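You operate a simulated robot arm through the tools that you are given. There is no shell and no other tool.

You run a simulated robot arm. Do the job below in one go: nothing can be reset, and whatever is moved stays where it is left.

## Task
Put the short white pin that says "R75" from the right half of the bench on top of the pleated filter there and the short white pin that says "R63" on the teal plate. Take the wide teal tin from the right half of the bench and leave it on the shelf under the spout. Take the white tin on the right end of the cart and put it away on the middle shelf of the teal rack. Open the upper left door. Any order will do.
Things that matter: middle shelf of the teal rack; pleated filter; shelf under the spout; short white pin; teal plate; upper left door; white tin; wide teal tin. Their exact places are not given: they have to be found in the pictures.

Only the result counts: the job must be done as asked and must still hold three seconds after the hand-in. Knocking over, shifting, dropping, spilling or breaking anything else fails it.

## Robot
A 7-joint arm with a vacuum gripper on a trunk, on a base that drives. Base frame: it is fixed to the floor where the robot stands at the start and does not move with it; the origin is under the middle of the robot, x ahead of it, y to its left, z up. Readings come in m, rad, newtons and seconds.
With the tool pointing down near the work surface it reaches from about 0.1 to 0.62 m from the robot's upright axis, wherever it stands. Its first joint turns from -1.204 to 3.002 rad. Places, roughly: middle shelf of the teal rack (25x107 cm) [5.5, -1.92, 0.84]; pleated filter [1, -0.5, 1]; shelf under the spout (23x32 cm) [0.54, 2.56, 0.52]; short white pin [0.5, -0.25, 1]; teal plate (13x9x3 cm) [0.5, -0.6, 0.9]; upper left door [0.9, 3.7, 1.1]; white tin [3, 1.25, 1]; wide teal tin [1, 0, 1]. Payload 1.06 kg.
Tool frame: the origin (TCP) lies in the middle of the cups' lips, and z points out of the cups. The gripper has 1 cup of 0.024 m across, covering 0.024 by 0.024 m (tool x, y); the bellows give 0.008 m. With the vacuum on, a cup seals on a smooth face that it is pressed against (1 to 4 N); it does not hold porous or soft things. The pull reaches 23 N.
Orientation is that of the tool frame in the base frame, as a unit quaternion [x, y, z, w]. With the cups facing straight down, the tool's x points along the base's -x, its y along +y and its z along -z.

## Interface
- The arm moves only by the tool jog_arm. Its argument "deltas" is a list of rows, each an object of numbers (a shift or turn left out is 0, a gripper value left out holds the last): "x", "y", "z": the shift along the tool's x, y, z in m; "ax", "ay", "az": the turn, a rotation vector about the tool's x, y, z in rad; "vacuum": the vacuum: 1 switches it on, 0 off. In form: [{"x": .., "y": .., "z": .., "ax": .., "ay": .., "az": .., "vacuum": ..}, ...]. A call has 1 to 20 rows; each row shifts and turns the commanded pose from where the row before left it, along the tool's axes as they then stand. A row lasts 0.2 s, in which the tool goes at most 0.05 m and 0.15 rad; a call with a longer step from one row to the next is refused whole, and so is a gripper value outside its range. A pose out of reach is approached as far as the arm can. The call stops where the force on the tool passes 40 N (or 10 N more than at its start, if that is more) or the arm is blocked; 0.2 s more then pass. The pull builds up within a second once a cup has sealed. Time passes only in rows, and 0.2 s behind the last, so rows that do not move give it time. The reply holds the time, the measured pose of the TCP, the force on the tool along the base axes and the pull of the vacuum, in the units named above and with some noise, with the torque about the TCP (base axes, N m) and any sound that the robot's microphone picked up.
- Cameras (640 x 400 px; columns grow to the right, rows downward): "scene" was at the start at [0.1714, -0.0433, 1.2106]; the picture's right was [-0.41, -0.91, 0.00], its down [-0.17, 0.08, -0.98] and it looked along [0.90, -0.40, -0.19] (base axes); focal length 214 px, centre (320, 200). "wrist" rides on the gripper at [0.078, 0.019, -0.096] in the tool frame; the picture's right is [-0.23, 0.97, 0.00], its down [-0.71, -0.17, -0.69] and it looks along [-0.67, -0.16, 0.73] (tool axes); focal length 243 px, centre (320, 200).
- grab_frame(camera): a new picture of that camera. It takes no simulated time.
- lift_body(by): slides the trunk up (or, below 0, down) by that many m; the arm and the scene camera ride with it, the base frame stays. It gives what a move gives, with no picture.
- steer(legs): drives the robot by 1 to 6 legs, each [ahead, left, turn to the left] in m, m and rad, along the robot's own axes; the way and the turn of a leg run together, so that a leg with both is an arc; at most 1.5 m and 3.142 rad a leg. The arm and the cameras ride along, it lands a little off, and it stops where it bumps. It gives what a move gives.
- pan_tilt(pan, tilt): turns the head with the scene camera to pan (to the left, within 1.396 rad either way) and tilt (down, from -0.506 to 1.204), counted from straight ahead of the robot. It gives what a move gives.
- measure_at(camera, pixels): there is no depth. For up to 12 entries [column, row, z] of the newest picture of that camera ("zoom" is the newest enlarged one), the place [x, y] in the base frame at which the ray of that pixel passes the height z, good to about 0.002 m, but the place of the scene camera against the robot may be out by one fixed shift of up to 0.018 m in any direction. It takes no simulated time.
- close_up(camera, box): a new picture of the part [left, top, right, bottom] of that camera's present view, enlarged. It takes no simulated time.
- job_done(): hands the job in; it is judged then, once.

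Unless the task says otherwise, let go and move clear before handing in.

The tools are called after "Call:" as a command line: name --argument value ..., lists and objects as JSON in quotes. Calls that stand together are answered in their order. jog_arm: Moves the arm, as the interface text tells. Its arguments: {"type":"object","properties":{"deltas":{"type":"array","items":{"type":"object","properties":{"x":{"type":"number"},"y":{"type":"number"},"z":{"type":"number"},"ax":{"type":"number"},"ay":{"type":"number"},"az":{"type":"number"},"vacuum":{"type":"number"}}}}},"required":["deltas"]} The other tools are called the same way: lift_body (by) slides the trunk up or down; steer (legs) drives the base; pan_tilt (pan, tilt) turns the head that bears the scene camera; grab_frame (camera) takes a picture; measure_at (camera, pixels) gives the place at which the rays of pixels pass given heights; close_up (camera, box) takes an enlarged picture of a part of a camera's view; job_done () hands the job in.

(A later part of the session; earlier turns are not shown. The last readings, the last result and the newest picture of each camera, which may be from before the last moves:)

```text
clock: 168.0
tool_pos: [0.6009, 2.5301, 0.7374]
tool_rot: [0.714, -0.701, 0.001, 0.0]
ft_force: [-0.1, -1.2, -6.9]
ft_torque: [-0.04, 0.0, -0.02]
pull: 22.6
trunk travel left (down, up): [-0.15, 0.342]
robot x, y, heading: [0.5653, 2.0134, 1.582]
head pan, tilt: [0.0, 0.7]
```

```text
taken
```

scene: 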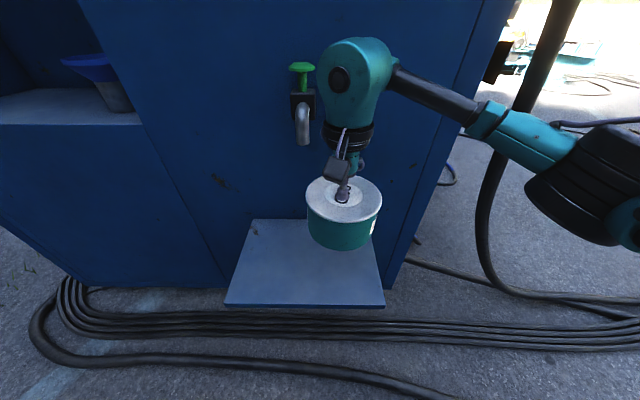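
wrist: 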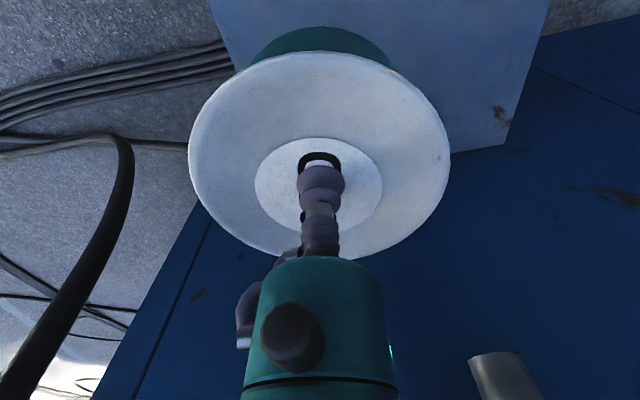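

The wrist housing would come close to the spout, so I shift the tin to about (0.625, 2.515), still fully over the shelf, then lower 9 cm more by the trunk.

Call:
jog_arm --deltas '[{"x": 0.007, "y": -0.012}, {"x": 0.008, "y": -0.012}, {}]'

Call:
lift_body --by -0.09

Call:
grab_frame --camera "scene"

Call:
close_up --camera "scene" --box '[200, 60, 420, 300]'

```text
clock: 168.8
tool_pos: [0.6251, 2.515, 0.7382]
tool_rot: [0.713, -0.701, 0.002, -0.001]
ft_force: [0.7, 0.2, -6.7]
ft_torque: [-0.07, 0.0, 0.03]
pull: 23.3
trunk travel left (down, up): [-0.15, 0.342]
robot x, y, heading: [0.5676, 2.01, 1.589]
head pan, tilt: [0.0, 0.7]
```

```text
clock: 170.0
tool_pos: [0.6255, 2.517, 0.6479]
tool_rot: [0.713, -0.702, 0.001, -0.001]
ft_force: [0.4, -0.2, -7.0]
ft_torque: [-0.01, 0.03, -0.02]
pull: 22.6
trunk travel left (down, up): [-0.06, 0.432]
robot x, y, heading: [0.5675, 2.0119, 1.589]
head pan, tilt: [0.0, 0.7]
```

```text
taken
```

scene: 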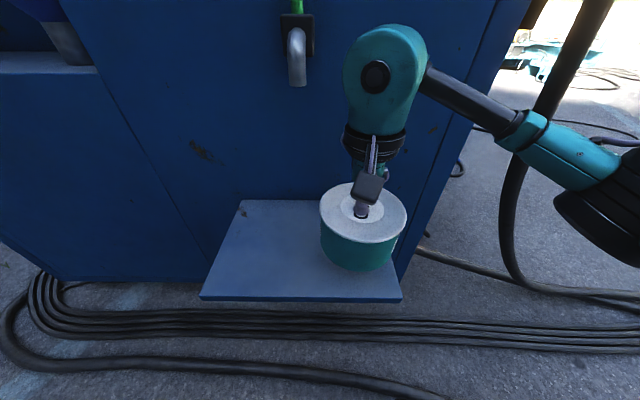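

```text
1.67 times, centred on (310, 180) of scene
```

zoom: 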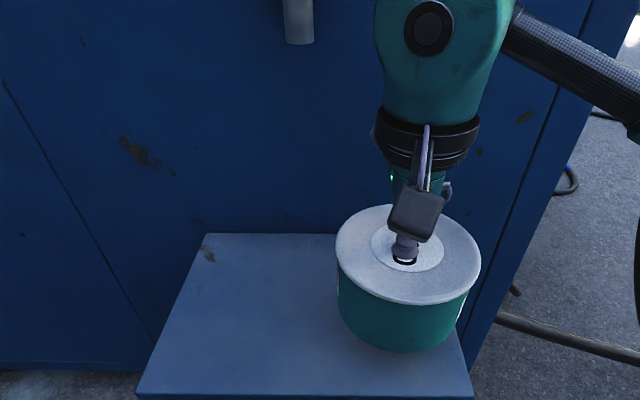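

The tin sits a bit near the shelf's right edge and the housing clears the spout by several cm, so I shift 15 mm left and lower in steps.

Call:
jog_arm --deltas '[{"y": 0.008}, {"y": 0.007}, {"z": 0.01}, {"z": 0.01}, {}]'

Call:
close_up --camera "scene" --box '[200, 60, 420, 320]'

Call:
jog_arm --deltas '[{"z": 0.004}, {}]'

Call:
jog_arm --deltas '[{"z": 0.003}, {}]'

Call:
jog_arm --deltas '[{"z": 0.003}, {}]'

```text
clock: 171.2
tool_pos: [0.6117, 2.5149, 0.6273]
tool_rot: [0.713, -0.701, 0.002, 0.0]
ft_force: [0.1, 0.5, -6.4]
ft_torque: [-0.05, 0.02, 0.03]
pull: 23.0
trunk travel left (down, up): [-0.06, 0.432]
robot x, y, heading: [0.5657, 2.0119, 1.585]
head pan, tilt: [0.0, 0.7]
```

```text
1.54 times, centred on (310, 190) of scene
```

zoom: 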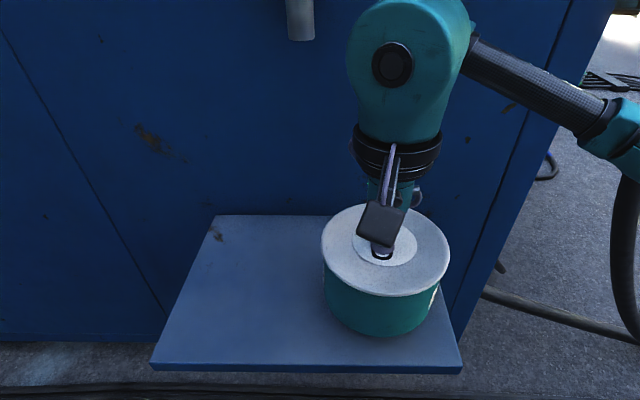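

```text
clock: 171.8
tool_pos: [0.6106, 2.5152, 0.6241]
tool_rot: [0.712, -0.702, 0.002, 0.001]
ft_force: [0.8, -0.1, -7.7]
ft_torque: [-0.03, 0.02, -0.01]
pull: 22.8
trunk travel left (down, up): [-0.06, 0.432]
robot x, y, heading: [0.5677, 2.0136, 1.582]
head pan, tilt: [0.0, 0.7]
```

```text
clock: 172.4
tool_pos: [0.6107, 2.5156, 0.6204]
tool_rot: [0.714, -0.7, 0.002, 0.0]
ft_force: [0.5, 0.1, -7.2]
ft_torque: [-0.06, 0.03, 0.01]
pull: 22.7
trunk travel left (down, up): [-0.06, 0.432]
robot x, y, heading: [0.5667, 2.012, 1.58]
head pan, tilt: [0.0, 0.7]
```

```text
clock: 173.0
tool_pos: [0.6099, 2.5167, 0.6177]
tool_rot: [0.713, -0.701, 0.001, 0.0]
ft_force: [-0.7, -0.4, -7.4]
ft_torque: [-0.04, 0.05, 0.0]
pull: 23.1
trunk travel left (down, up): [-0.06, 0.432]
robot x, y, heading: [0.5677, 2.0114, 1.583]
head pan, tilt: [0.0, 0.7]
```

Call:
jog_arm --deltas '[{"z": 0.003}, {}]'

Call:
jog_arm --deltas '[{"z": 0.003}, {}]'

Call:
jog_arm --deltas '[{"z": 0.003}, {}]'

Call:
close_up --camera "scene" --box '[280, 150, 420, 310]'

```text
clock: 173.6
tool_pos: [0.6102, 2.515, 0.6151]
tool_rot: [0.713, -0.702, 0.002, 0.0]
ft_force: [-0.2, 0.0, -7.1]
ft_torque: [-0.02, 0.05, 0.04]
pull: 22.6
trunk travel left (down, up): [-0.06, 0.432]
robot x, y, heading: [0.5704, 2.0095, 1.578]
head pan, tilt: [0.0, 0.7]
```

```text
clock: 174.2
tool_pos: [0.6091, 2.5161, 0.6107]
tool_rot: [0.713, -0.701, 0.001, 0.0]
ft_force: [-0.7, -0.1, -7.0]
ft_torque: [-0.05, 0.0, 0.01]
pull: 23.1
trunk travel left (down, up): [-0.06, 0.432]
robot x, y, heading: [0.5676, 2.0141, 1.584]
head pan, tilt: [0.0, 0.7]
```

```text
clock: 174.8
tool_pos: [0.6094, 2.5158, 0.6087]
tool_rot: [0.712, -0.702, 0.0, 0.0]
ft_force: [-0.7, 0.3, -6.4]
ft_torque: [-0.05, 0.02, -0.05]
pull: 22.6
trunk travel left (down, up): [-0.06, 0.432]
robot x, y, heading: [0.5661, 2.0112, 1.584]
head pan, tilt: [0.0, 0.7]
```

```text
2.50 times, centred on (350, 230) of scene
```

zoom: 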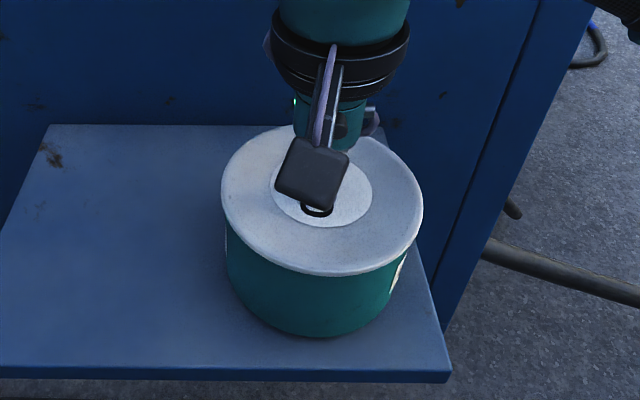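

Call:
jog_arm --deltas '[{"z": 0.003}, {}]'

Call:
jog_arm --deltas '[{"z": 0.003}, {}]'

Call:
jog_arm --deltas '[{"z": 0.002}, {}]'

Call:
jog_arm --deltas '[{"z": 0.002}, {}]'

```text
clock: 175.4
tool_pos: [0.6096, 2.514, 0.6064]
tool_rot: [0.713, -0.701, 0.001, 0.0]
ft_force: [0.7, -0.7, -7.8]
ft_torque: [-0.05, 0.03, 0.0]
pull: 23.1
trunk travel left (down, up): [-0.06, 0.432]
robot x, y, heading: [0.567, 2.0105, 1.584]
head pan, tilt: [0.0, 0.7]
```

```text
clock: 176.0
tool_pos: [0.6093, 2.5142, 0.6038]
tool_rot: [0.714, -0.701, 0.0, -0.001]
ft_force: [-1.3, 0.1, -1.2]
ft_torque: [-0.07, -0.07, -0.03]
pull: 22.6
trunk travel left (down, up): [-0.06, 0.432]
robot x, y, heading: [0.565, 2.0123, 1.582]
head pan, tilt: [0.0, 0.7]
```

```text
clock: 176.6
tool_pos: [0.6091, 2.5165, 0.6006]
tool_rot: [0.713, -0.701, -0.001, -0.001]
ft_force: [-3.8, -0.4, 16.3]
ft_torque: [-0.14, -0.14, 0.05]
pull: 23.1
trunk travel left (down, up): [-0.06, 0.432]
robot x, y, heading: [0.5693, 2.0139, 1.579]
head pan, tilt: [0.0, 0.7]
```

```text
clock: 177.2
tool_pos: [0.6088, 2.5144, 0.5989]
tool_rot: [0.713, -0.701, 0.0, 0.0]
ft_force: [-4.3, 3.0, 15.5]
ft_torque: [-0.09, -0.17, 0.02]
pull: 23.4
trunk travel left (down, up): [-0.06, 0.432]
robot x, y, heading: [0.5685, 2.0141, 1.581]
head pan, tilt: [0.0, 0.7]
```

Contact at 0.603. I ease up slightly, switch the vacuum off, wait, and rise.

Call:
jog_arm --deltas '[{"z": -0.001}, {"vacuum": 0}, {}, {}, {}, {}, {}]'

Call:
jog_arm --deltas '[{"z": -0.003}, {"z": -0.005}, {"z": -0.01}, {"z": -0.02}, {}]'

Call:
close_up --camera "scene" --box '[200, 60, 420, 320]'

```text
clock: 178.8
tool_pos: [0.6105, 2.5156, 0.6008]
tool_rot: [0.712, -0.702, 0.001, 0.0]
ft_force: [0.5, -0.2, 1.2]
ft_torque: [-0.02, 0.02, 0.01]
pull: 0.1
trunk travel left (down, up): [-0.06, 0.432]
robot x, y, heading: [0.5666, 2.0116, 1.577]
head pan, tilt: [0.0, 0.7]
```

```text
clock: 180.0
tool_pos: [0.6107, 2.5137, 0.6374]
tool_rot: [0.712, -0.702, 0.002, 0.0]
ft_force: [0.0, -0.2, -0.7]
ft_torque: [0.01, -0.01, -0.02]
pull: 0.1
trunk travel left (down, up): [-0.06, 0.432]
robot x, y, heading: [0.5632, 2.0142, 1.582]
head pan, tilt: [0.0, 0.7]
```

```text
1.54 times, centred on (310, 190) of scene
```

zoom: 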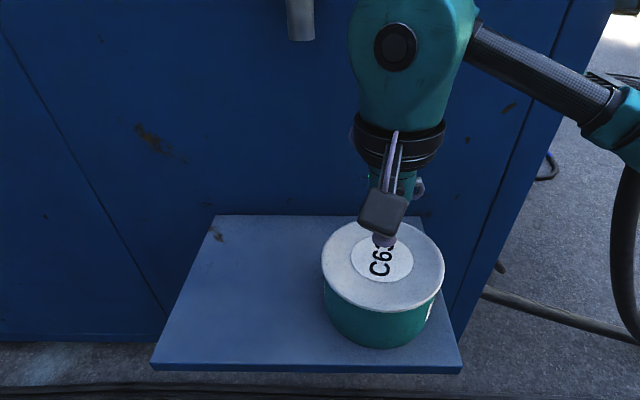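

The tin stands on the shelf with its lid on. I draw the tool back toward the robot, then raise the trunk.

Call:
jog_arm --deltas '[{"z": -0.02}, {"x": 0.04}, {"x": 0.04}, {"x": 0.04}, {}]'

Call:
lift_body --by 0.35

Call:
grab_frame --camera "scene"

```text
clock: 181.2
tool_pos: [0.6133, 2.3975, 0.6573]
tool_rot: [0.712, -0.702, 0.0, -0.001]
ft_force: [-0.5, -0.5, -0.1]
ft_torque: [-0.01, 0.02, 0.02]
pull: 0.0
trunk travel left (down, up): [-0.06, 0.432]
robot x, y, heading: [0.5736, 2.0124, 1.578]
head pan, tilt: [0.0, 0.7]
```

```text
clock: 184.7
tool_pos: [0.6112, 2.3952, 1.0068]
tool_rot: [0.712, -0.702, 0.001, 0.0]
ft_force: [-0.2, -0.3, -0.1]
ft_torque: [0.01, -0.01, -0.04]
pull: 0.1
trunk travel left (down, up): [-0.41, 0.082]
robot x, y, heading: [0.5648, 2.0132, 1.583]
head pan, tilt: [0.0, 0.7]
```

```text
taken
```

scene: 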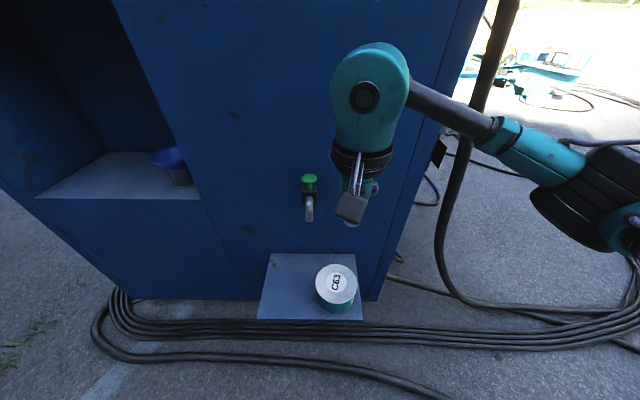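

Tin is in place. Now I back up a little, strafe right along the lane to x≈1.75, and look at the doors.

Call:
steer --legs '[[-0.12, 0.0, -0.01], [0.0, -1.15, 0.0]]'

Call:
pan_tilt --pan 0.5 --tilt 0.4

Call:
grab_frame --camera "scene"

Call:
close_up --camera "scene" --box '[200, 40, 440, 260]'

```text
clock: 196.1
tool_pos: [1.7816, 2.301, 1.0079]
tool_rot: [0.721, -0.693, 0.002, 0.0]
ft_force: [-0.4, 0.0, 0.6]
ft_torque: [0.0, 0.01, 0.01]
pull: 0.0
trunk travel left (down, up): [-0.41, 0.082]
robot x, y, heading: [1.7452, 1.9193, 1.605]
head pan, tilt: [0.0, 0.7]
```

```text
clock: 197.0
tool_pos: [1.7828, 2.3001, 1.0076]
tool_rot: [0.72, -0.694, 0.001, -0.001]
ft_force: [0.2, 0.9, 0.6]
ft_torque: [-0.01, -0.01, -0.01]
pull: 0.0
trunk travel left (down, up): [-0.41, 0.082]
robot x, y, heading: [1.7456, 1.9151, 1.606]
head pan, tilt: [0.499, 0.4]
```

```text
taken
```

scene: 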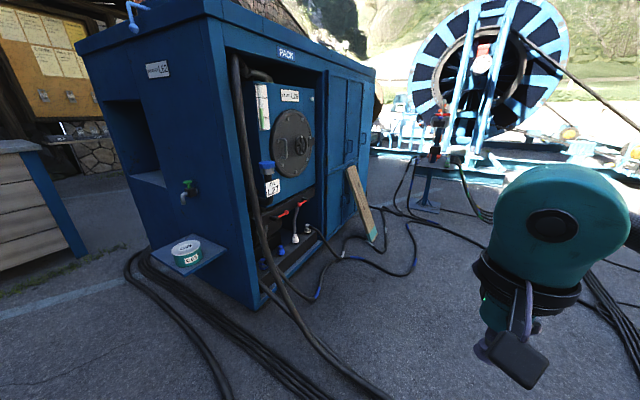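

```text
1.82 times, centred on (320, 150) of scene
```

zoom: 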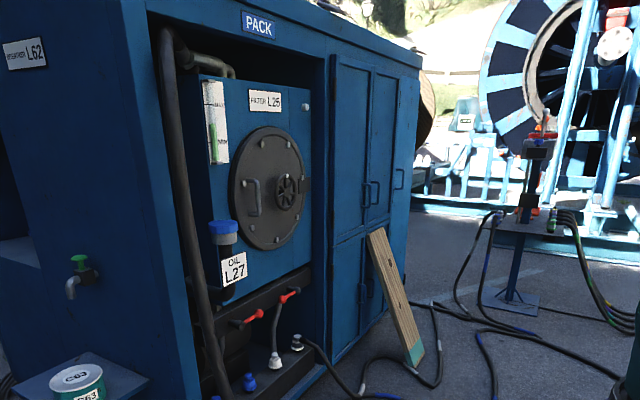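

The doors are right of the filter bay: two upper doors with handles meeting in the middle, and a wooden plank leaning near the lower ones that must not be touched. I drive forward in a short leg to see whether the floor hoses stop me.

Call:
steer --legs '[[0.5, 0.0, 0.0]]'

Call:
grab_frame --camera "scene"

```text
clock: 200.0
tool_pos: [1.7636, 2.8059, 1.0082]
tool_rot: [0.722, -0.692, 0.001, 0.0]
ft_force: [-0.4, -0.3, 0.7]
ft_torque: [0.01, -0.02, 0.02]
pull: 0.1
trunk travel left (down, up): [-0.41, 0.082]
robot x, y, heading: [1.7302, 2.4205, 1.611]
head pan, tilt: [0.499, 0.4]
```

```text
taken
```

scene: 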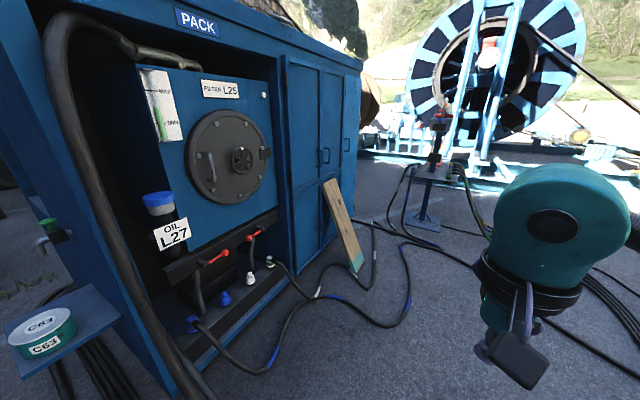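

No bump on the hoses. I measure the plank, door edges and the hose stand before continuing.

Call:
measure_at --camera "scene" --pixels '[[357, 271, 0.0], [346, 268, 0.0], [421, 224, 0.0], [285, 58, 1.6], [298, 270, 0.0], [358, 225, 0.0], [325, 182, 0.8], [325, 182, 0.9], [335, 180, 0.8]]'

Call:
close_up --camera "scene" --box '[270, 40, 400, 280]'

```text
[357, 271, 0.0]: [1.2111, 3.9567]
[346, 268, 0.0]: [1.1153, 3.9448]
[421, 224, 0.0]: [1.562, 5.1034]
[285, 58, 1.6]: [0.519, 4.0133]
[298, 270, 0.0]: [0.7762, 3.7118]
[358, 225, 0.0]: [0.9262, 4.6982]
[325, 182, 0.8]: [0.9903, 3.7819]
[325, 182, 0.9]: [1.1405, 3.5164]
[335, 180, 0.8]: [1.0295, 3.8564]
```

```text
1.67 times, centred on (335, 160) of scene
```

zoom: 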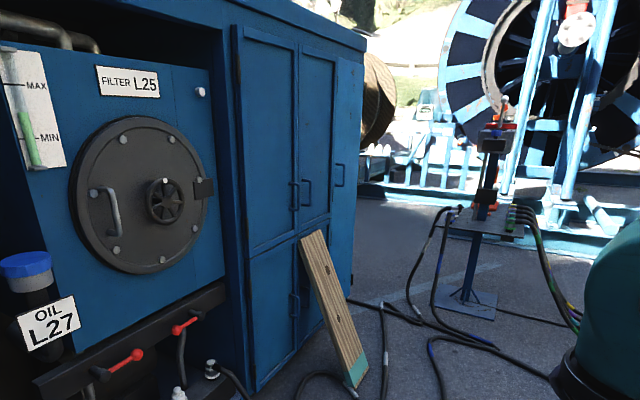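

The plank's foot is at about (1.2, 3.95). I drive forward 1.1 m in two legs, then turn left to face the doors.

Call:
steer --legs '[[0.55, 0.0, 0.0], [0.55, 0.0, -0.03]]'

Call:
steer --legs '[[0.0, 0.0, 1.56]]'

Call:
pan_tilt --pan 0.0 --tilt 0.3

Call:
grab_frame --camera "scene"

```text
clock: 205.9
tool_pos: [1.7415, 3.9058, 1.0085]
tool_rot: [0.714, -0.7, 0.002, 0.0]
ft_force: [0.4, 0.3, 0.5]
ft_torque: [-0.02, 0.02, 0.0]
pull: 0.0
trunk travel left (down, up): [-0.41, 0.082]
robot x, y, heading: [1.6998, 3.5219, 1.587]
head pan, tilt: [0.499, 0.4]
```

```text
clock: 210.0
tool_pos: [1.3197, 3.5806, 1.0081]
tool_rot: [1.0, -0.013, 0.001, -0.001]
ft_force: [0.4, -0.3, -0.4]
ft_torque: [0.0, 0.02, -0.01]
pull: 0.1
trunk travel left (down, up): [-0.41, 0.082]
robot x, y, heading: [1.7032, 3.5211, 3.113]
head pan, tilt: [0.499, 0.4]
```

```text
clock: 211.0
tool_pos: [1.3181, 3.5823, 1.0088]
tool_rot: [1.0, -0.013, 0.002, -0.001]
ft_force: [-0.4, 0.0, -0.3]
ft_torque: [-0.02, 0.01, 0.0]
pull: 0.0
trunk travel left (down, up): [-0.41, 0.082]
robot x, y, heading: [1.7002, 3.5219, 3.114]
head pan, tilt: [0.0, 0.3]
```

```text
taken
```

scene: 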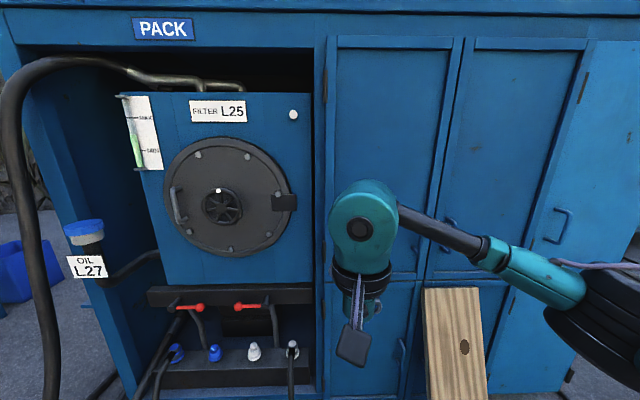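

The upper left door spans about cols 328–455, rows 38–272, hinged on its left; its handle is hidden behind the arm. I swing the arm left a little to see it.

Call:
jog_arm --deltas '[{"y": 0.045}, {"y": 0.045}, {"y": 0.045}, {"y": 0.045}, {"y": 0.045}, {"y": 0.03}, {}]'

Call:
grab_frame --camera "scene"

Call:
close_up --camera "scene" --box '[310, 20, 510, 310]'

Call:
grab_frame --camera "wrist"

```text
clock: 212.6
tool_pos: [1.3113, 3.3278, 1.0082]
tool_rot: [1.0, -0.013, 0.001, -0.001]
ft_force: [-0.2, -0.3, -0.3]
ft_torque: [-0.01, -0.03, 0.02]
pull: 0.2
trunk travel left (down, up): [-0.41, 0.082]
robot x, y, heading: [1.6992, 3.5228, 3.111]
head pan, tilt: [0.0, 0.3]
```

```text
taken
```

scene: 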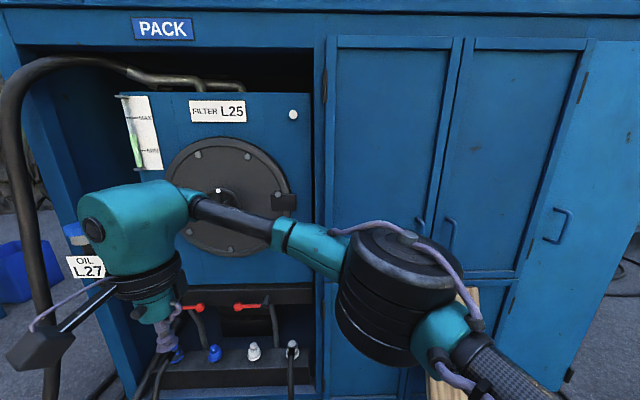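

```text
1.38 times, centred on (410, 165) of scene
```

zoom: 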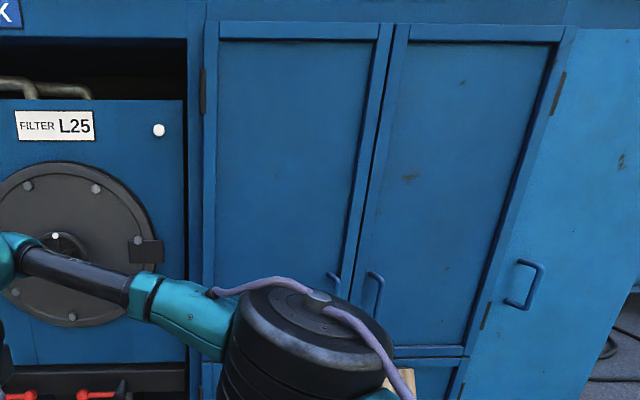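

```text
taken
```

wrist: 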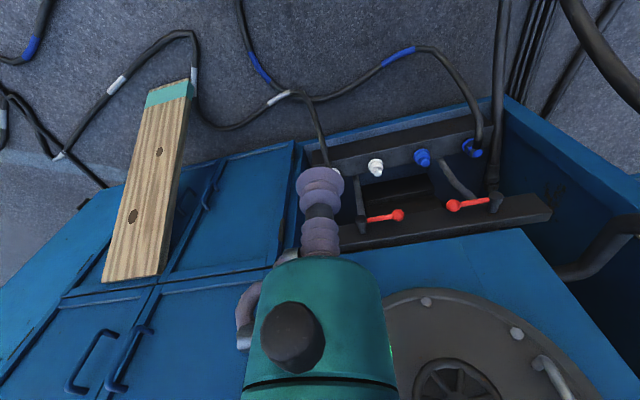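

Door geometry estimate: hinge at y≈3.62, free edge y≈3.92, z from 0.83 to 1.49, plane x≈0.92; the plank's top is just below its bottom edge. I'll lift the tool to mid-door height on the right and turn it to point at the door.

Call:
jog_arm --deltas '[{"z": -0.04, "y": -0.02}, {"z": -0.04, "y": -0.03}, {"z": -0.03, "y": -0.03}, {"y": -0.045}, {"y": -0.045}, {"y": -0.045}, {"y": -0.045}, {"y": -0.045}, {"y": -0.045}, {"y": -0.02}, {}]'

Call:
jog_arm --deltas '[{"ay": -0.15}, {"ay": -0.15}, {"ay": -0.15}, {"ay": -0.15}, {"ay": -0.15}, {"ay": -0.15}, {"ay": -0.15}, {"ay": -0.15}, {"ay": -0.15}, {"ay": -0.15}, {"ay": -0.07}, {}]'

Call:
grab_frame --camera "scene"

Call:
grab_frame --camera "wrist"

```text
clock: 215.0
tool_pos: [1.3193, 3.6957, 1.1159]
tool_rot: [1.0, -0.013, 0.001, -0.001]
ft_force: [-1.2, -0.7, 1.1]
ft_torque: [0.02, -0.02, 0.03]
pull: 0.1
trunk travel left (down, up): [-0.41, 0.082]
robot x, y, heading: [1.698, 3.5202, 3.113]
head pan, tilt: [0.0, 0.3]
```

```text
clock: 217.6
tool_pos: [1.3119, 3.7018, 1.114]
tool_rot: [0.844, -0.002, -0.536, -0.018]
ft_force: [0.0, -0.1, 0.5]
ft_torque: [-0.01, 0.02, 0.01]
pull: 0.0
out of reach, approached as far as the arm can: row 8, 9, 10, 11
trunk travel left (down, up): [-0.41, 0.082]
robot x, y, heading: [1.7006, 3.519, 3.11]
head pan, tilt: [0.0, 0.3]
```

```text
taken
```

scene: 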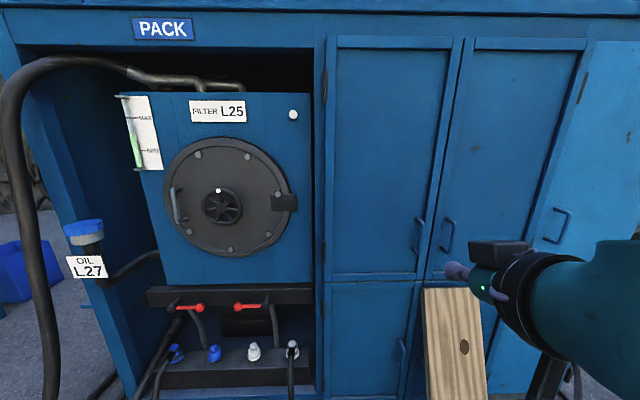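

```text
taken
```

wrist: 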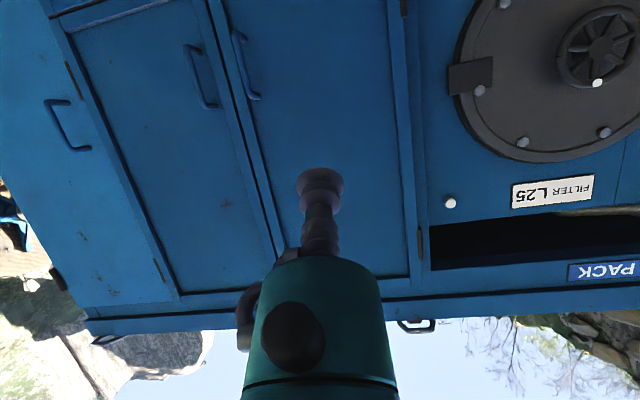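

The wrist camera now faces the door (upside down), with the tool turned about 65°. I move forward about 0.1 m while turning further toward horizontal.

Call:
jog_arm --deltas '[{"x": -0.015, "z": 0.03}, {"x": -0.015, "z": 0.03}, {"x": -0.013, "z": 0.03}, {"ay": -0.1}, {"ay": -0.1}, {"ay": -0.1}, {"ay": -0.1}, {"ay": -0.05}, {}]'

Call:
grab_frame --camera "wrist"

Call:
grab_frame --camera "scene"

```text
clock: 219.6
tool_pos: [1.212, 3.6971, 1.115]
tool_rot: [0.728, 0.006, -0.685, -0.015]
ft_force: [0.3, 1.1, 0.3]
ft_torque: [-0.01, -0.01, -0.01]
pull: 0.0
out of reach, approached as far as the arm can: row 7, 8
trunk travel left (down, up): [-0.41, 0.082]
robot x, y, heading: [1.6993, 3.5207, 3.108]
head pan, tilt: [0.0, 0.3]
```

```text
taken
```

wrist: 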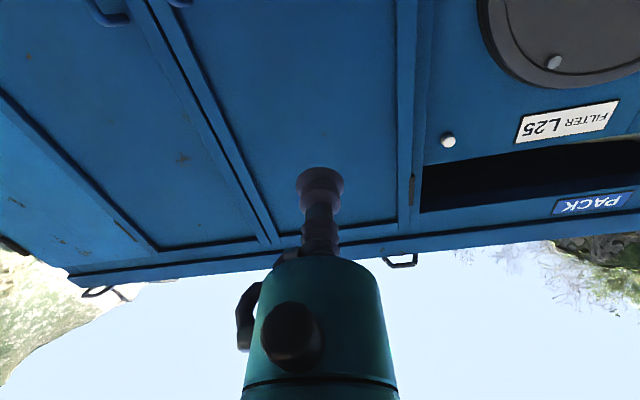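

```text
taken
```

scene: 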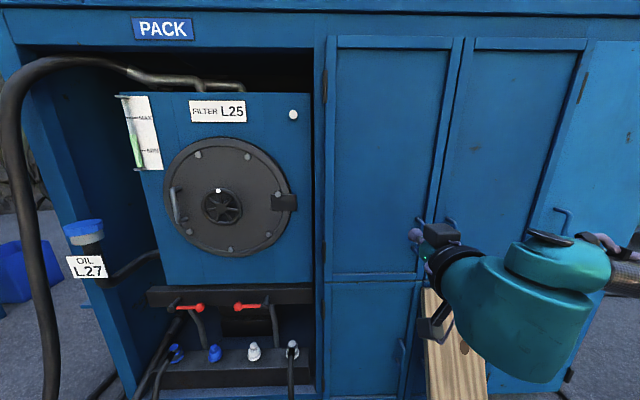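

Tool is nearly horizontal now. I shift right to y≈3.81 and up to z≈1.18 (above the handle), then look.

Call:
jog_arm --deltas '[{"x": -0.03, "y": -0.03}, {"x": -0.03, "y": -0.03}, {"y": -0.03}, {"y": -0.025}, {"ay": -0.05}, {}]'

Call:
grab_frame --camera "wrist"

Call:
grab_frame --camera "scene"

```text
clock: 221.0
tool_pos: [1.2103, 3.8108, 1.1765]
tool_rot: [0.711, 0.007, -0.703, -0.014]
ft_force: [0.4, 0.1, 0.2]
ft_torque: [0.01, -0.02, 0.0]
pull: 0.0
trunk travel left (down, up): [-0.41, 0.082]
robot x, y, heading: [1.6982, 3.5185, 3.11]
head pan, tilt: [0.0, 0.3]
```

```text
taken
```

wrist: 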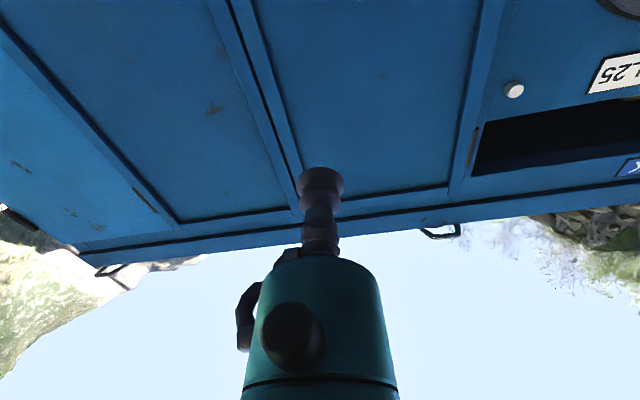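

```text
taken
```

scene: 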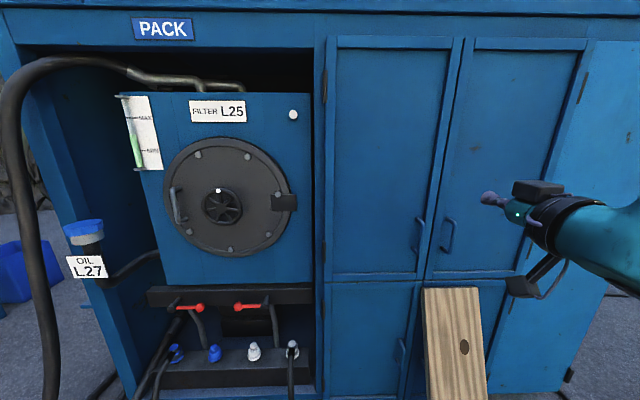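

From the wrist geometry the free edge is at y≈3.91 and the recessed panel ends near y≈3.875. I straighten the heading and drive 0.15 m closer.

Call:
steer --legs '[[0.15, 0.0, 0.03]]'

Call:
grab_frame --camera "wrist"

Call:
grab_frame --camera "scene"

```text
clock: 222.3
tool_pos: [1.0543, 3.8004, 1.1784]
tool_rot: [0.712, 0.016, -0.702, -0.006]
ft_force: [0.3, -0.3, 0.5]
ft_torque: [0.0, 0.02, 0.01]
pull: 0.0
trunk travel left (down, up): [-0.41, 0.082]
robot x, y, heading: [1.5543, 3.5215, 3.139]
head pan, tilt: [0.0, 0.3]
```

```text
taken
```

wrist: 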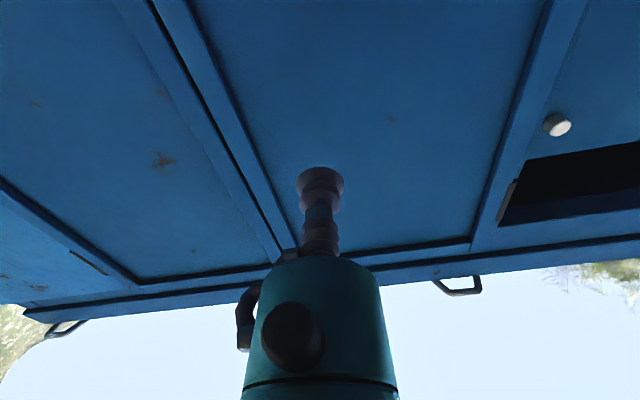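

```text
taken
```

scene: 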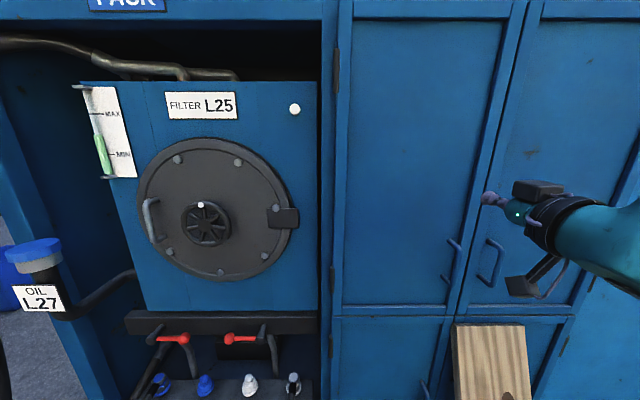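

I shift 3 cm right and approach the panel with the vacuum on.

Call:
jog_arm --deltas '[{"y": -0.03, "vacuum": 1}, {"z": 0.03}, {"z": 0.03}, {"z": 0.02}, {}]'

Call:
close_up --camera "wrist" --box '[180, 60, 460, 260]'

Call:
close_up --camera "scene" --box '[400, 120, 600, 320]'

```text
clock: 223.5
tool_pos: [0.9742, 3.8297, 1.1759]
tool_rot: [0.711, 0.016, -0.703, -0.006]
ft_force: [-0.4, 0.4, 0.3]
ft_torque: [-0.01, 0.0, -0.03]
pull: 0.1
trunk travel left (down, up): [-0.41, 0.082]
robot x, y, heading: [1.5524, 3.5231, 3.139]
head pan, tilt: [0.0, 0.3]
```

```text
2.00 times, centred on (320, 160) of wrist
```

zoom: 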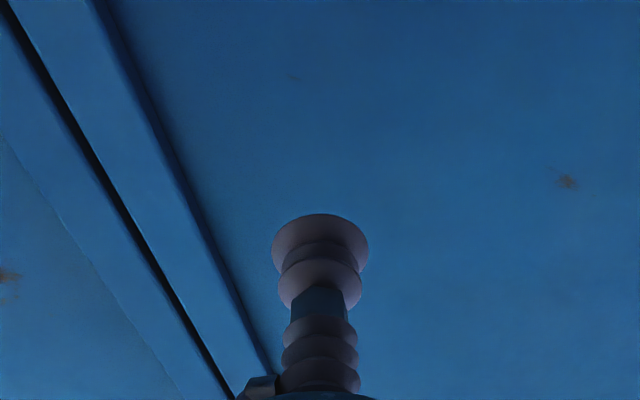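

```text
2.00 times, centred on (500, 220) of scene
```

zoom: 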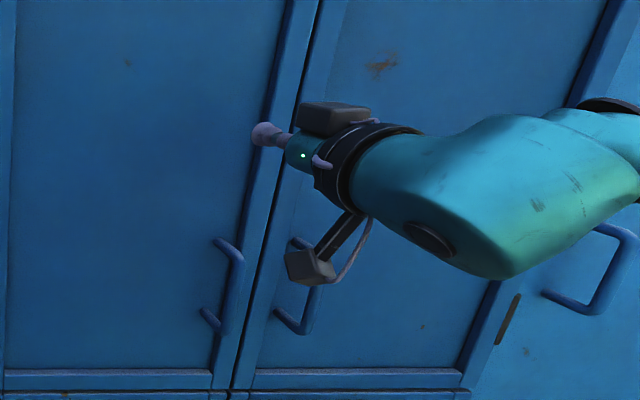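

Call:
jog_arm --deltas '[{"z": 0.01}, {"z": 0.01}, {}]'

Call:
jog_arm --deltas '[{"z": 0.005}, {"z": 0.005}, {}]'

Call:
jog_arm --deltas '[{"z": 0.004}, {}]'

Call:
jog_arm --deltas '[{"z": 0.004}, {}]'

```text
clock: 224.3
tool_pos: [0.9544, 3.8282, 1.1776]
tool_rot: [0.711, 0.016, -0.703, -0.006]
ft_force: [0.4, -0.9, -0.3]
ft_torque: [-0.02, -0.01, -0.03]
pull: 0.1
trunk travel left (down, up): [-0.41, 0.082]
robot x, y, heading: [1.5489, 3.5254, 3.134]
head pan, tilt: [0.0, 0.3]
```

```text
clock: 225.1
tool_pos: [0.9439, 3.8294, 1.1786]
tool_rot: [0.711, 0.016, -0.703, -0.006]
ft_force: [0.4, -0.6, 0.5]
ft_torque: [0.02, -0.01, -0.02]
pull: 0.2
trunk travel left (down, up): [-0.41, 0.082]
robot x, y, heading: [1.554, 3.5218, 3.134]
head pan, tilt: [0.0, 0.3]
```

```text
clock: 225.7
tool_pos: [0.9399, 3.829, 1.1778]
tool_rot: [0.711, 0.017, -0.703, -0.004]
ft_force: [-0.7, -1.1, -0.6]
ft_torque: [0.02, 0.01, 0.03]
pull: 0.1
trunk travel left (down, up): [-0.41, 0.082]
robot x, y, heading: [1.5551, 3.5209, 3.138]
head pan, tilt: [0.0, 0.3]
```

```text
clock: 226.3
tool_pos: [0.9359, 3.8285, 1.1783]
tool_rot: [0.711, 0.017, -0.703, -0.005]
ft_force: [-0.2, -0.4, 0.4]
ft_torque: [0.01, 0.01, 0.0]
pull: 0.0
trunk travel left (down, up): [-0.41, 0.082]
robot x, y, heading: [1.5513, 3.5273, 3.139]
head pan, tilt: [0.0, 0.3]
```

Call:
jog_arm --deltas '[{"z": 0.004}, {"z": 0.004}, {}]'

Call:
jog_arm --deltas '[{"z": 0.004}, {}]'

Call:
jog_arm --deltas '[{"z": 0.004}, {}]'

Call:
close_up --camera "scene" --box '[400, 120, 600, 320]'

```text
clock: 227.1
tool_pos: [0.9282, 3.8279, 1.1781]
tool_rot: [0.711, 0.018, -0.703, -0.005]
ft_force: [0.6, 0.3, -0.2]
ft_torque: [0.0, 0.01, -0.02]
pull: 0.0
trunk travel left (down, up): [-0.41, 0.082]
robot x, y, heading: [1.5512, 3.5224, 3.138]
head pan, tilt: [0.0, 0.3]
```

```text
clock: 227.7
tool_pos: [0.9262, 3.8283, 1.1775]
tool_rot: [0.711, 0.017, -0.702, -0.005]
ft_force: [-0.3, -0.3, -0.1]
ft_torque: [0.0, -0.03, -0.03]
pull: 0.0
trunk travel left (down, up): [-0.41, 0.082]
robot x, y, heading: [1.5527, 3.523, 3.134]
head pan, tilt: [0.0, 0.3]
```

```text
clock: 228.3
tool_pos: [0.9202, 3.8273, 1.1779]
tool_rot: [0.711, 0.016, -0.703, -0.006]
ft_force: [-0.7, 0.3, 0.4]
ft_torque: [0.0, 0.01, -0.02]
pull: 0.0
trunk travel left (down, up): [-0.41, 0.082]
robot x, y, heading: [1.549, 3.5234, 3.134]
head pan, tilt: [0.0, 0.3]
```

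```text
2.00 times, centred on (500, 220) of scene
```

zoom: 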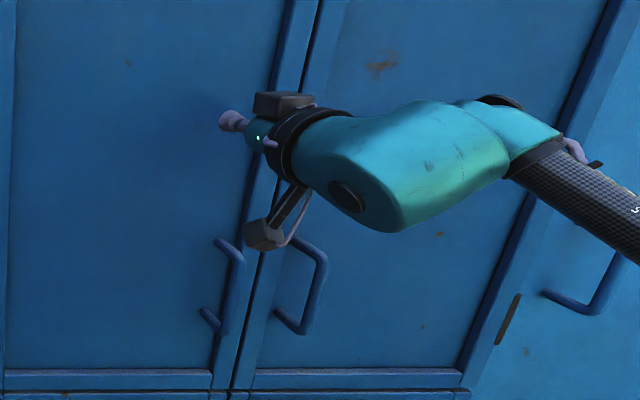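

Call:
jog_arm --deltas '[{"z": 0.004}, {"z": 0.004}, {}]'

Call:
jog_arm --deltas '[{"z": 0.004}, {"z": 0.004}, {}]'

Call:
jog_arm --deltas '[{"z": 0.004}, {"z": 0.004}, {}]'

Call:
close_up --camera "wrist" --box '[180, 60, 460, 260]'

```text
clock: 229.1
tool_pos: [0.9124, 3.8282, 1.1751]
tool_rot: [0.711, 0.016, -0.703, -0.005]
ft_force: [-0.2, 0.4, 0.0]
ft_torque: [-0.02, -0.04, 0.0]
pull: 0.1
trunk travel left (down, up): [-0.41, 0.082]
robot x, y, heading: [1.5563, 3.524, 3.132]
head pan, tilt: [0.0, 0.3]
```

```text
clock: 229.9
tool_pos: [0.9042, 3.8268, 1.1781]
tool_rot: [0.712, 0.016, -0.702, -0.006]
ft_force: [-0.5, 0.3, -0.7]
ft_torque: [0.01, 0.06, 0.0]
pull: 0.1
trunk travel left (down, up): [-0.41, 0.082]
robot x, y, heading: [1.5512, 3.5251, 3.136]
head pan, tilt: [0.0, 0.3]
```

```text
clock: 230.7
tool_pos: [0.8972, 3.8277, 1.1786]
tool_rot: [0.711, 0.016, -0.703, -0.005]
ft_force: [0.0, 0.4, -0.4]
ft_torque: [0.02, -0.02, 0.0]
pull: 0.0
trunk travel left (down, up): [-0.41, 0.082]
robot x, y, heading: [1.5496, 3.5255, 3.135]
head pan, tilt: [0.0, 0.3]
```

```text
2.00 times, centred on (320, 160) of wrist
```

zoom: 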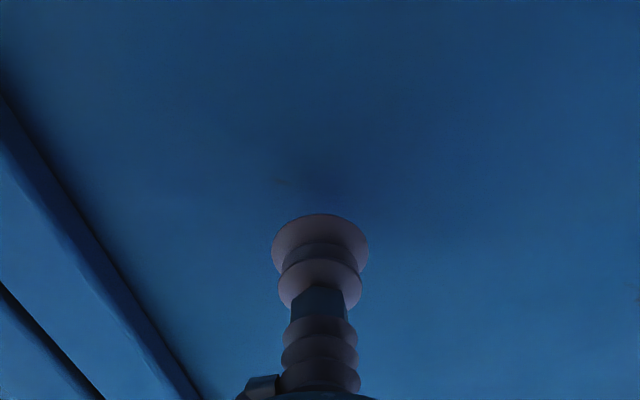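

The cup's dim shadow is ahead of it, so a gap remains; I go on in small steps.

Call:
jog_arm --deltas '[{"z": 0.004}, {"z": 0.004}, {}]'

Call:
jog_arm --deltas '[{"z": 0.004}, {"z": 0.004}, {}]'

Call:
jog_arm --deltas '[{"z": 0.004}, {}]'

Call:
jog_arm --deltas '[{"z": 0.004}, {}]'

Call:
close_up --camera "wrist" --box '[180, 60, 460, 260]'

```text
clock: 231.5
tool_pos: [0.8893, 3.829, 1.1763]
tool_rot: [0.711, 0.016, -0.703, -0.004]
ft_force: [0.8, 0.5, 0.4]
ft_torque: [-0.03, 0.01, 0.03]
pull: 0.0
trunk travel left (down, up): [-0.41, 0.082]
robot x, y, heading: [1.5547, 3.524, 3.138]
head pan, tilt: [0.0, 0.3]
```

```text
clock: 232.3
tool_pos: [0.8805, 3.8294, 1.1758]
tool_rot: [0.711, 0.016, -0.702, -0.006]
ft_force: [0.5, -0.6, 0.2]
ft_torque: [-0.02, 0.06, 0.03]
pull: 0.1
trunk travel left (down, up): [-0.41, 0.082]
robot x, y, heading: [1.5498, 3.5253, 3.136]
head pan, tilt: [0.0, 0.3]
```

```text
clock: 232.9
tool_pos: [0.877, 3.8284, 1.1752]
tool_rot: [0.712, 0.016, -0.702, -0.005]
ft_force: [0.3, 0.0, -1.1]
ft_torque: [0.01, 0.05, -0.05]
pull: 22.8
trunk travel left (down, up): [-0.41, 0.082]
robot x, y, heading: [1.5515, 3.5264, 3.136]
head pan, tilt: [0.0, 0.3]
```

```text
clock: 233.5
tool_pos: [0.8743, 3.8291, 1.1765]
tool_rot: [0.712, 0.016, -0.702, -0.005]
ft_force: [16.1, -1.6, -11.3]
ft_torque: [-0.02, 0.15, -0.06]
pull: 22.9
trunk travel left (down, up): [-0.41, 0.082]
robot x, y, heading: [1.5523, 3.5228, 3.135]
head pan, tilt: [0.0, 0.3]
```

```text
2.00 times, centred on (320, 160) of wrist
```

zoom: 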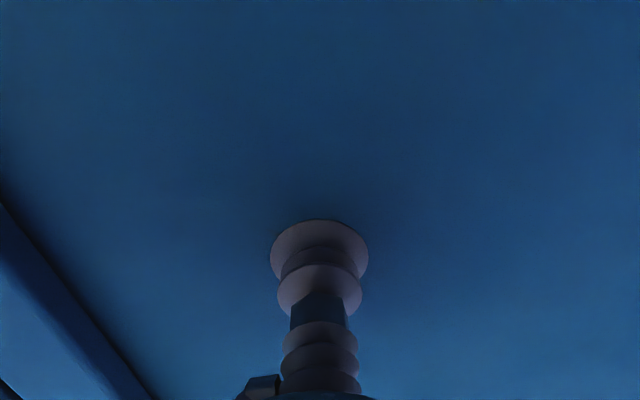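

Sealed on the panel at x≈0.875 (pull 22.9 N). The hinge is then near (0.875, 3.56), so I begin pulling along an arc of radius ≈0.27 m with the tool turning along.

Call:
jog_arm --deltas '[{"z": -0.005}, {"z": -0.005}, {"z": -0.008, "ax": 0.03, "y": 0.0001}, {"z": -0.008, "ax": 0.03, "y": 0.0002}, {}]'

Call:
grab_frame --camera "scene"

```text
clock: 234.7
tool_pos: [0.8992, 3.8262, 1.1757]
tool_rot: [0.711, -0.006, -0.703, -0.027]
ft_force: [1.2, -1.3, -6.8]
ft_torque: [-0.03, 0.03, -0.14]
pull: 22.7
trunk travel left (down, up): [-0.41, 0.082]
robot x, y, heading: [1.552, 3.5218, 3.136]
head pan, tilt: [0.0, 0.3]
```

```text
taken
```

scene: 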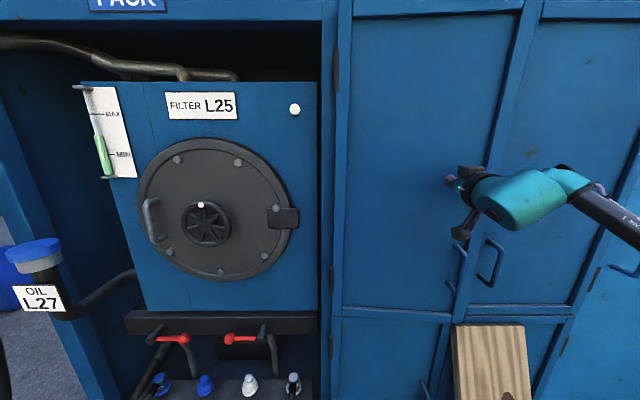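

The door follows easily (TCP x 0.899, pull held). I continue along the arc.

Call:
jog_arm --deltas '[{"z": -0.0135, "y": 0.0004, "ax": 0.05}, {"z": -0.0135, "y": 0.0004, "ax": 0.05}, {"z": -0.0135, "y": 0.0004, "ax": 0.05}, {"z": -0.0135, "y": 0.0004, "ax": 0.05}, {"z": -0.0135, "y": 0.0004, "ax": 0.05}, {"z": -0.0135, "y": 0.0004, "ax": 0.05}, {}]'

Call:
grab_frame --camera "scene"

```text
clock: 236.3
tool_pos: [0.9792, 3.8089, 1.1772]
tool_rot: [0.699, -0.11, -0.694, -0.133]
ft_force: [1.5, 0.6, -4.1]
ft_torque: [0.0, -0.06, -0.1]
pull: 22.9
trunk travel left (down, up): [-0.41, 0.082]
robot x, y, heading: [1.5516, 3.5212, 3.134]
head pan, tilt: [0.0, 0.3]
```

```text
taken
```

scene: 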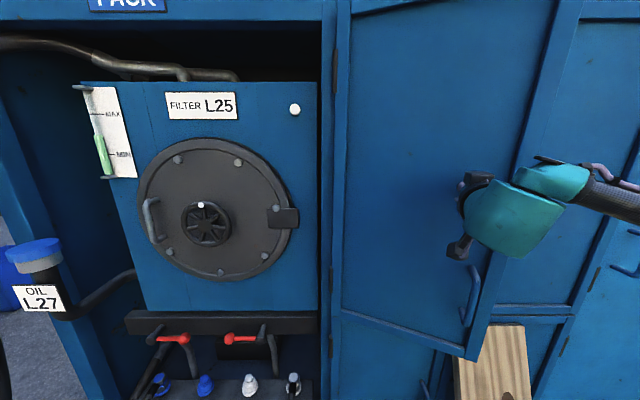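

Call:
jog_arm --deltas '[{"z": -0.0135, "y": 0.0004, "ax": 0.05}, {"z": -0.0135, "y": 0.0004, "ax": 0.05}, {"z": -0.0135, "y": 0.0004, "ax": 0.05}, {"z": -0.0135, "y": 0.0004, "ax": 0.05}, {"z": -0.0135, "y": 0.0004, "ax": 0.05}, {"z": -0.0135, "y": 0.0004, "ax": 0.05}, {}]'

Call:
grab_frame --camera "scene"

```text
clock: 237.9
tool_pos: [1.0498, 3.7725, 1.1772]
tool_rot: [-0.67, 0.214, 0.67, 0.236]
ft_force: [-0.9, -1.1, 7.8]
ft_torque: [-0.02, -0.05, -0.16]
pull: 22.5
trunk travel left (down, up): [-0.41, 0.082]
robot x, y, heading: [1.5545, 3.5246, 3.137]
head pan, tilt: [0.0, 0.3]
```

```text
taken
```

scene: 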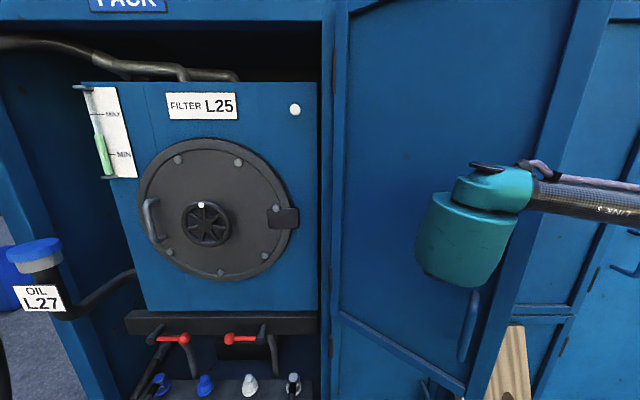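

Door now about 38° open, forces small, plank unmoved. Continuing.

Call:
jog_arm --deltas '[{"z": -0.0135, "y": 0.0004, "ax": 0.05}, {"z": -0.0135, "y": 0.0004, "ax": 0.05}, {"z": -0.0135, "y": 0.0004, "ax": 0.05}, {"z": -0.0135, "y": 0.0004, "ax": 0.05}, {}]'

Call:
grab_frame --camera "scene"

```text
clock: 239.1
tool_pos: [1.0899, 3.7353, 1.174]
tool_rot: [-0.644, 0.277, 0.646, 0.301]
ft_force: [-6.5, -4.5, 0.0]
ft_torque: [-0.07, 0.02, -0.04]
pull: 22.9
trunk travel left (down, up): [-0.41, 0.082]
robot x, y, heading: [1.552, 3.5212, 3.134]
head pan, tilt: [0.0, 0.3]
```

```text
taken
```

scene: 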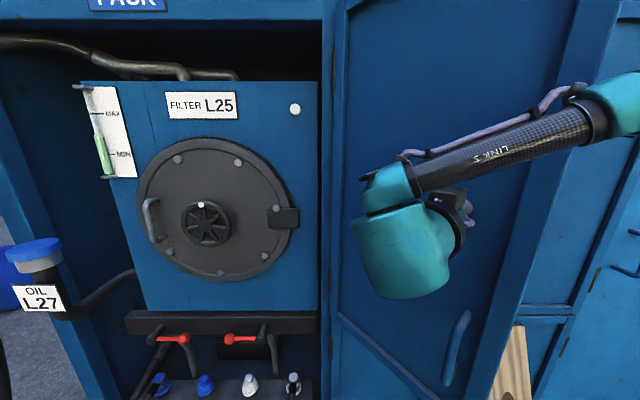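

The door is near 50° open, but the forearm will soon get in its way. I release, back the robot off, and will then push the door on from its inner side.

Call:
jog_arm --deltas '[{"vacuum": 0}, {}, {}, {}, {}, {"z": -0.01}, {"z": -0.01}, {}]'

Call:
steer --legs '[[-0.2, 0.0, 0.0]]'

Call:
grab_frame --camera "scene"

Call:
grab_frame --camera "wrist"

```text
clock: 240.9
tool_pos: [1.1033, 3.7228, 1.1759]
tool_rot: [-0.645, 0.278, 0.646, 0.3]
ft_force: [0.2, -0.4, 0.2]
ft_torque: [0.02, -0.04, 0.01]
pull: 0.1
trunk travel left (down, up): [-0.41, 0.082]
robot x, y, heading: [1.5518, 3.5273, 3.138]
head pan, tilt: [0.0, 0.3]
```

```text
clock: 242.5
tool_pos: [1.3005, 3.7185, 1.1748]
tool_rot: [-0.645, 0.276, 0.647, 0.298]
ft_force: [-0.5, -1.2, 0.3]
ft_torque: [-0.01, -0.02, 0.02]
pull: 0.1
trunk travel left (down, up): [-0.41, 0.082]
robot x, y, heading: [1.7514, 3.521, -3.14]
head pan, tilt: [0.0, 0.3]
```

```text
taken
```

scene: 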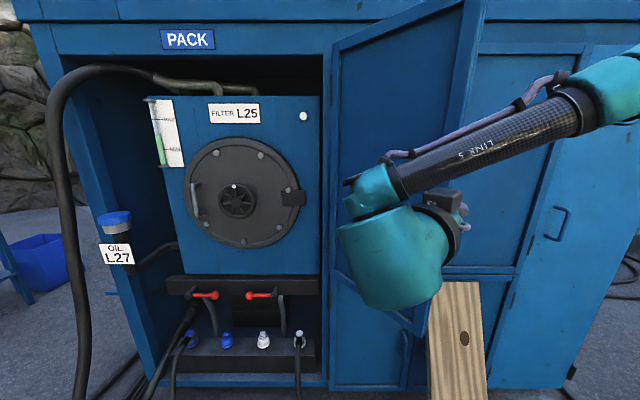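

```text
taken
```

wrist: 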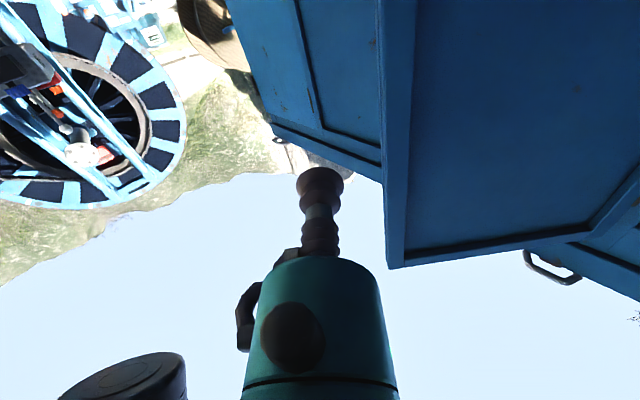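

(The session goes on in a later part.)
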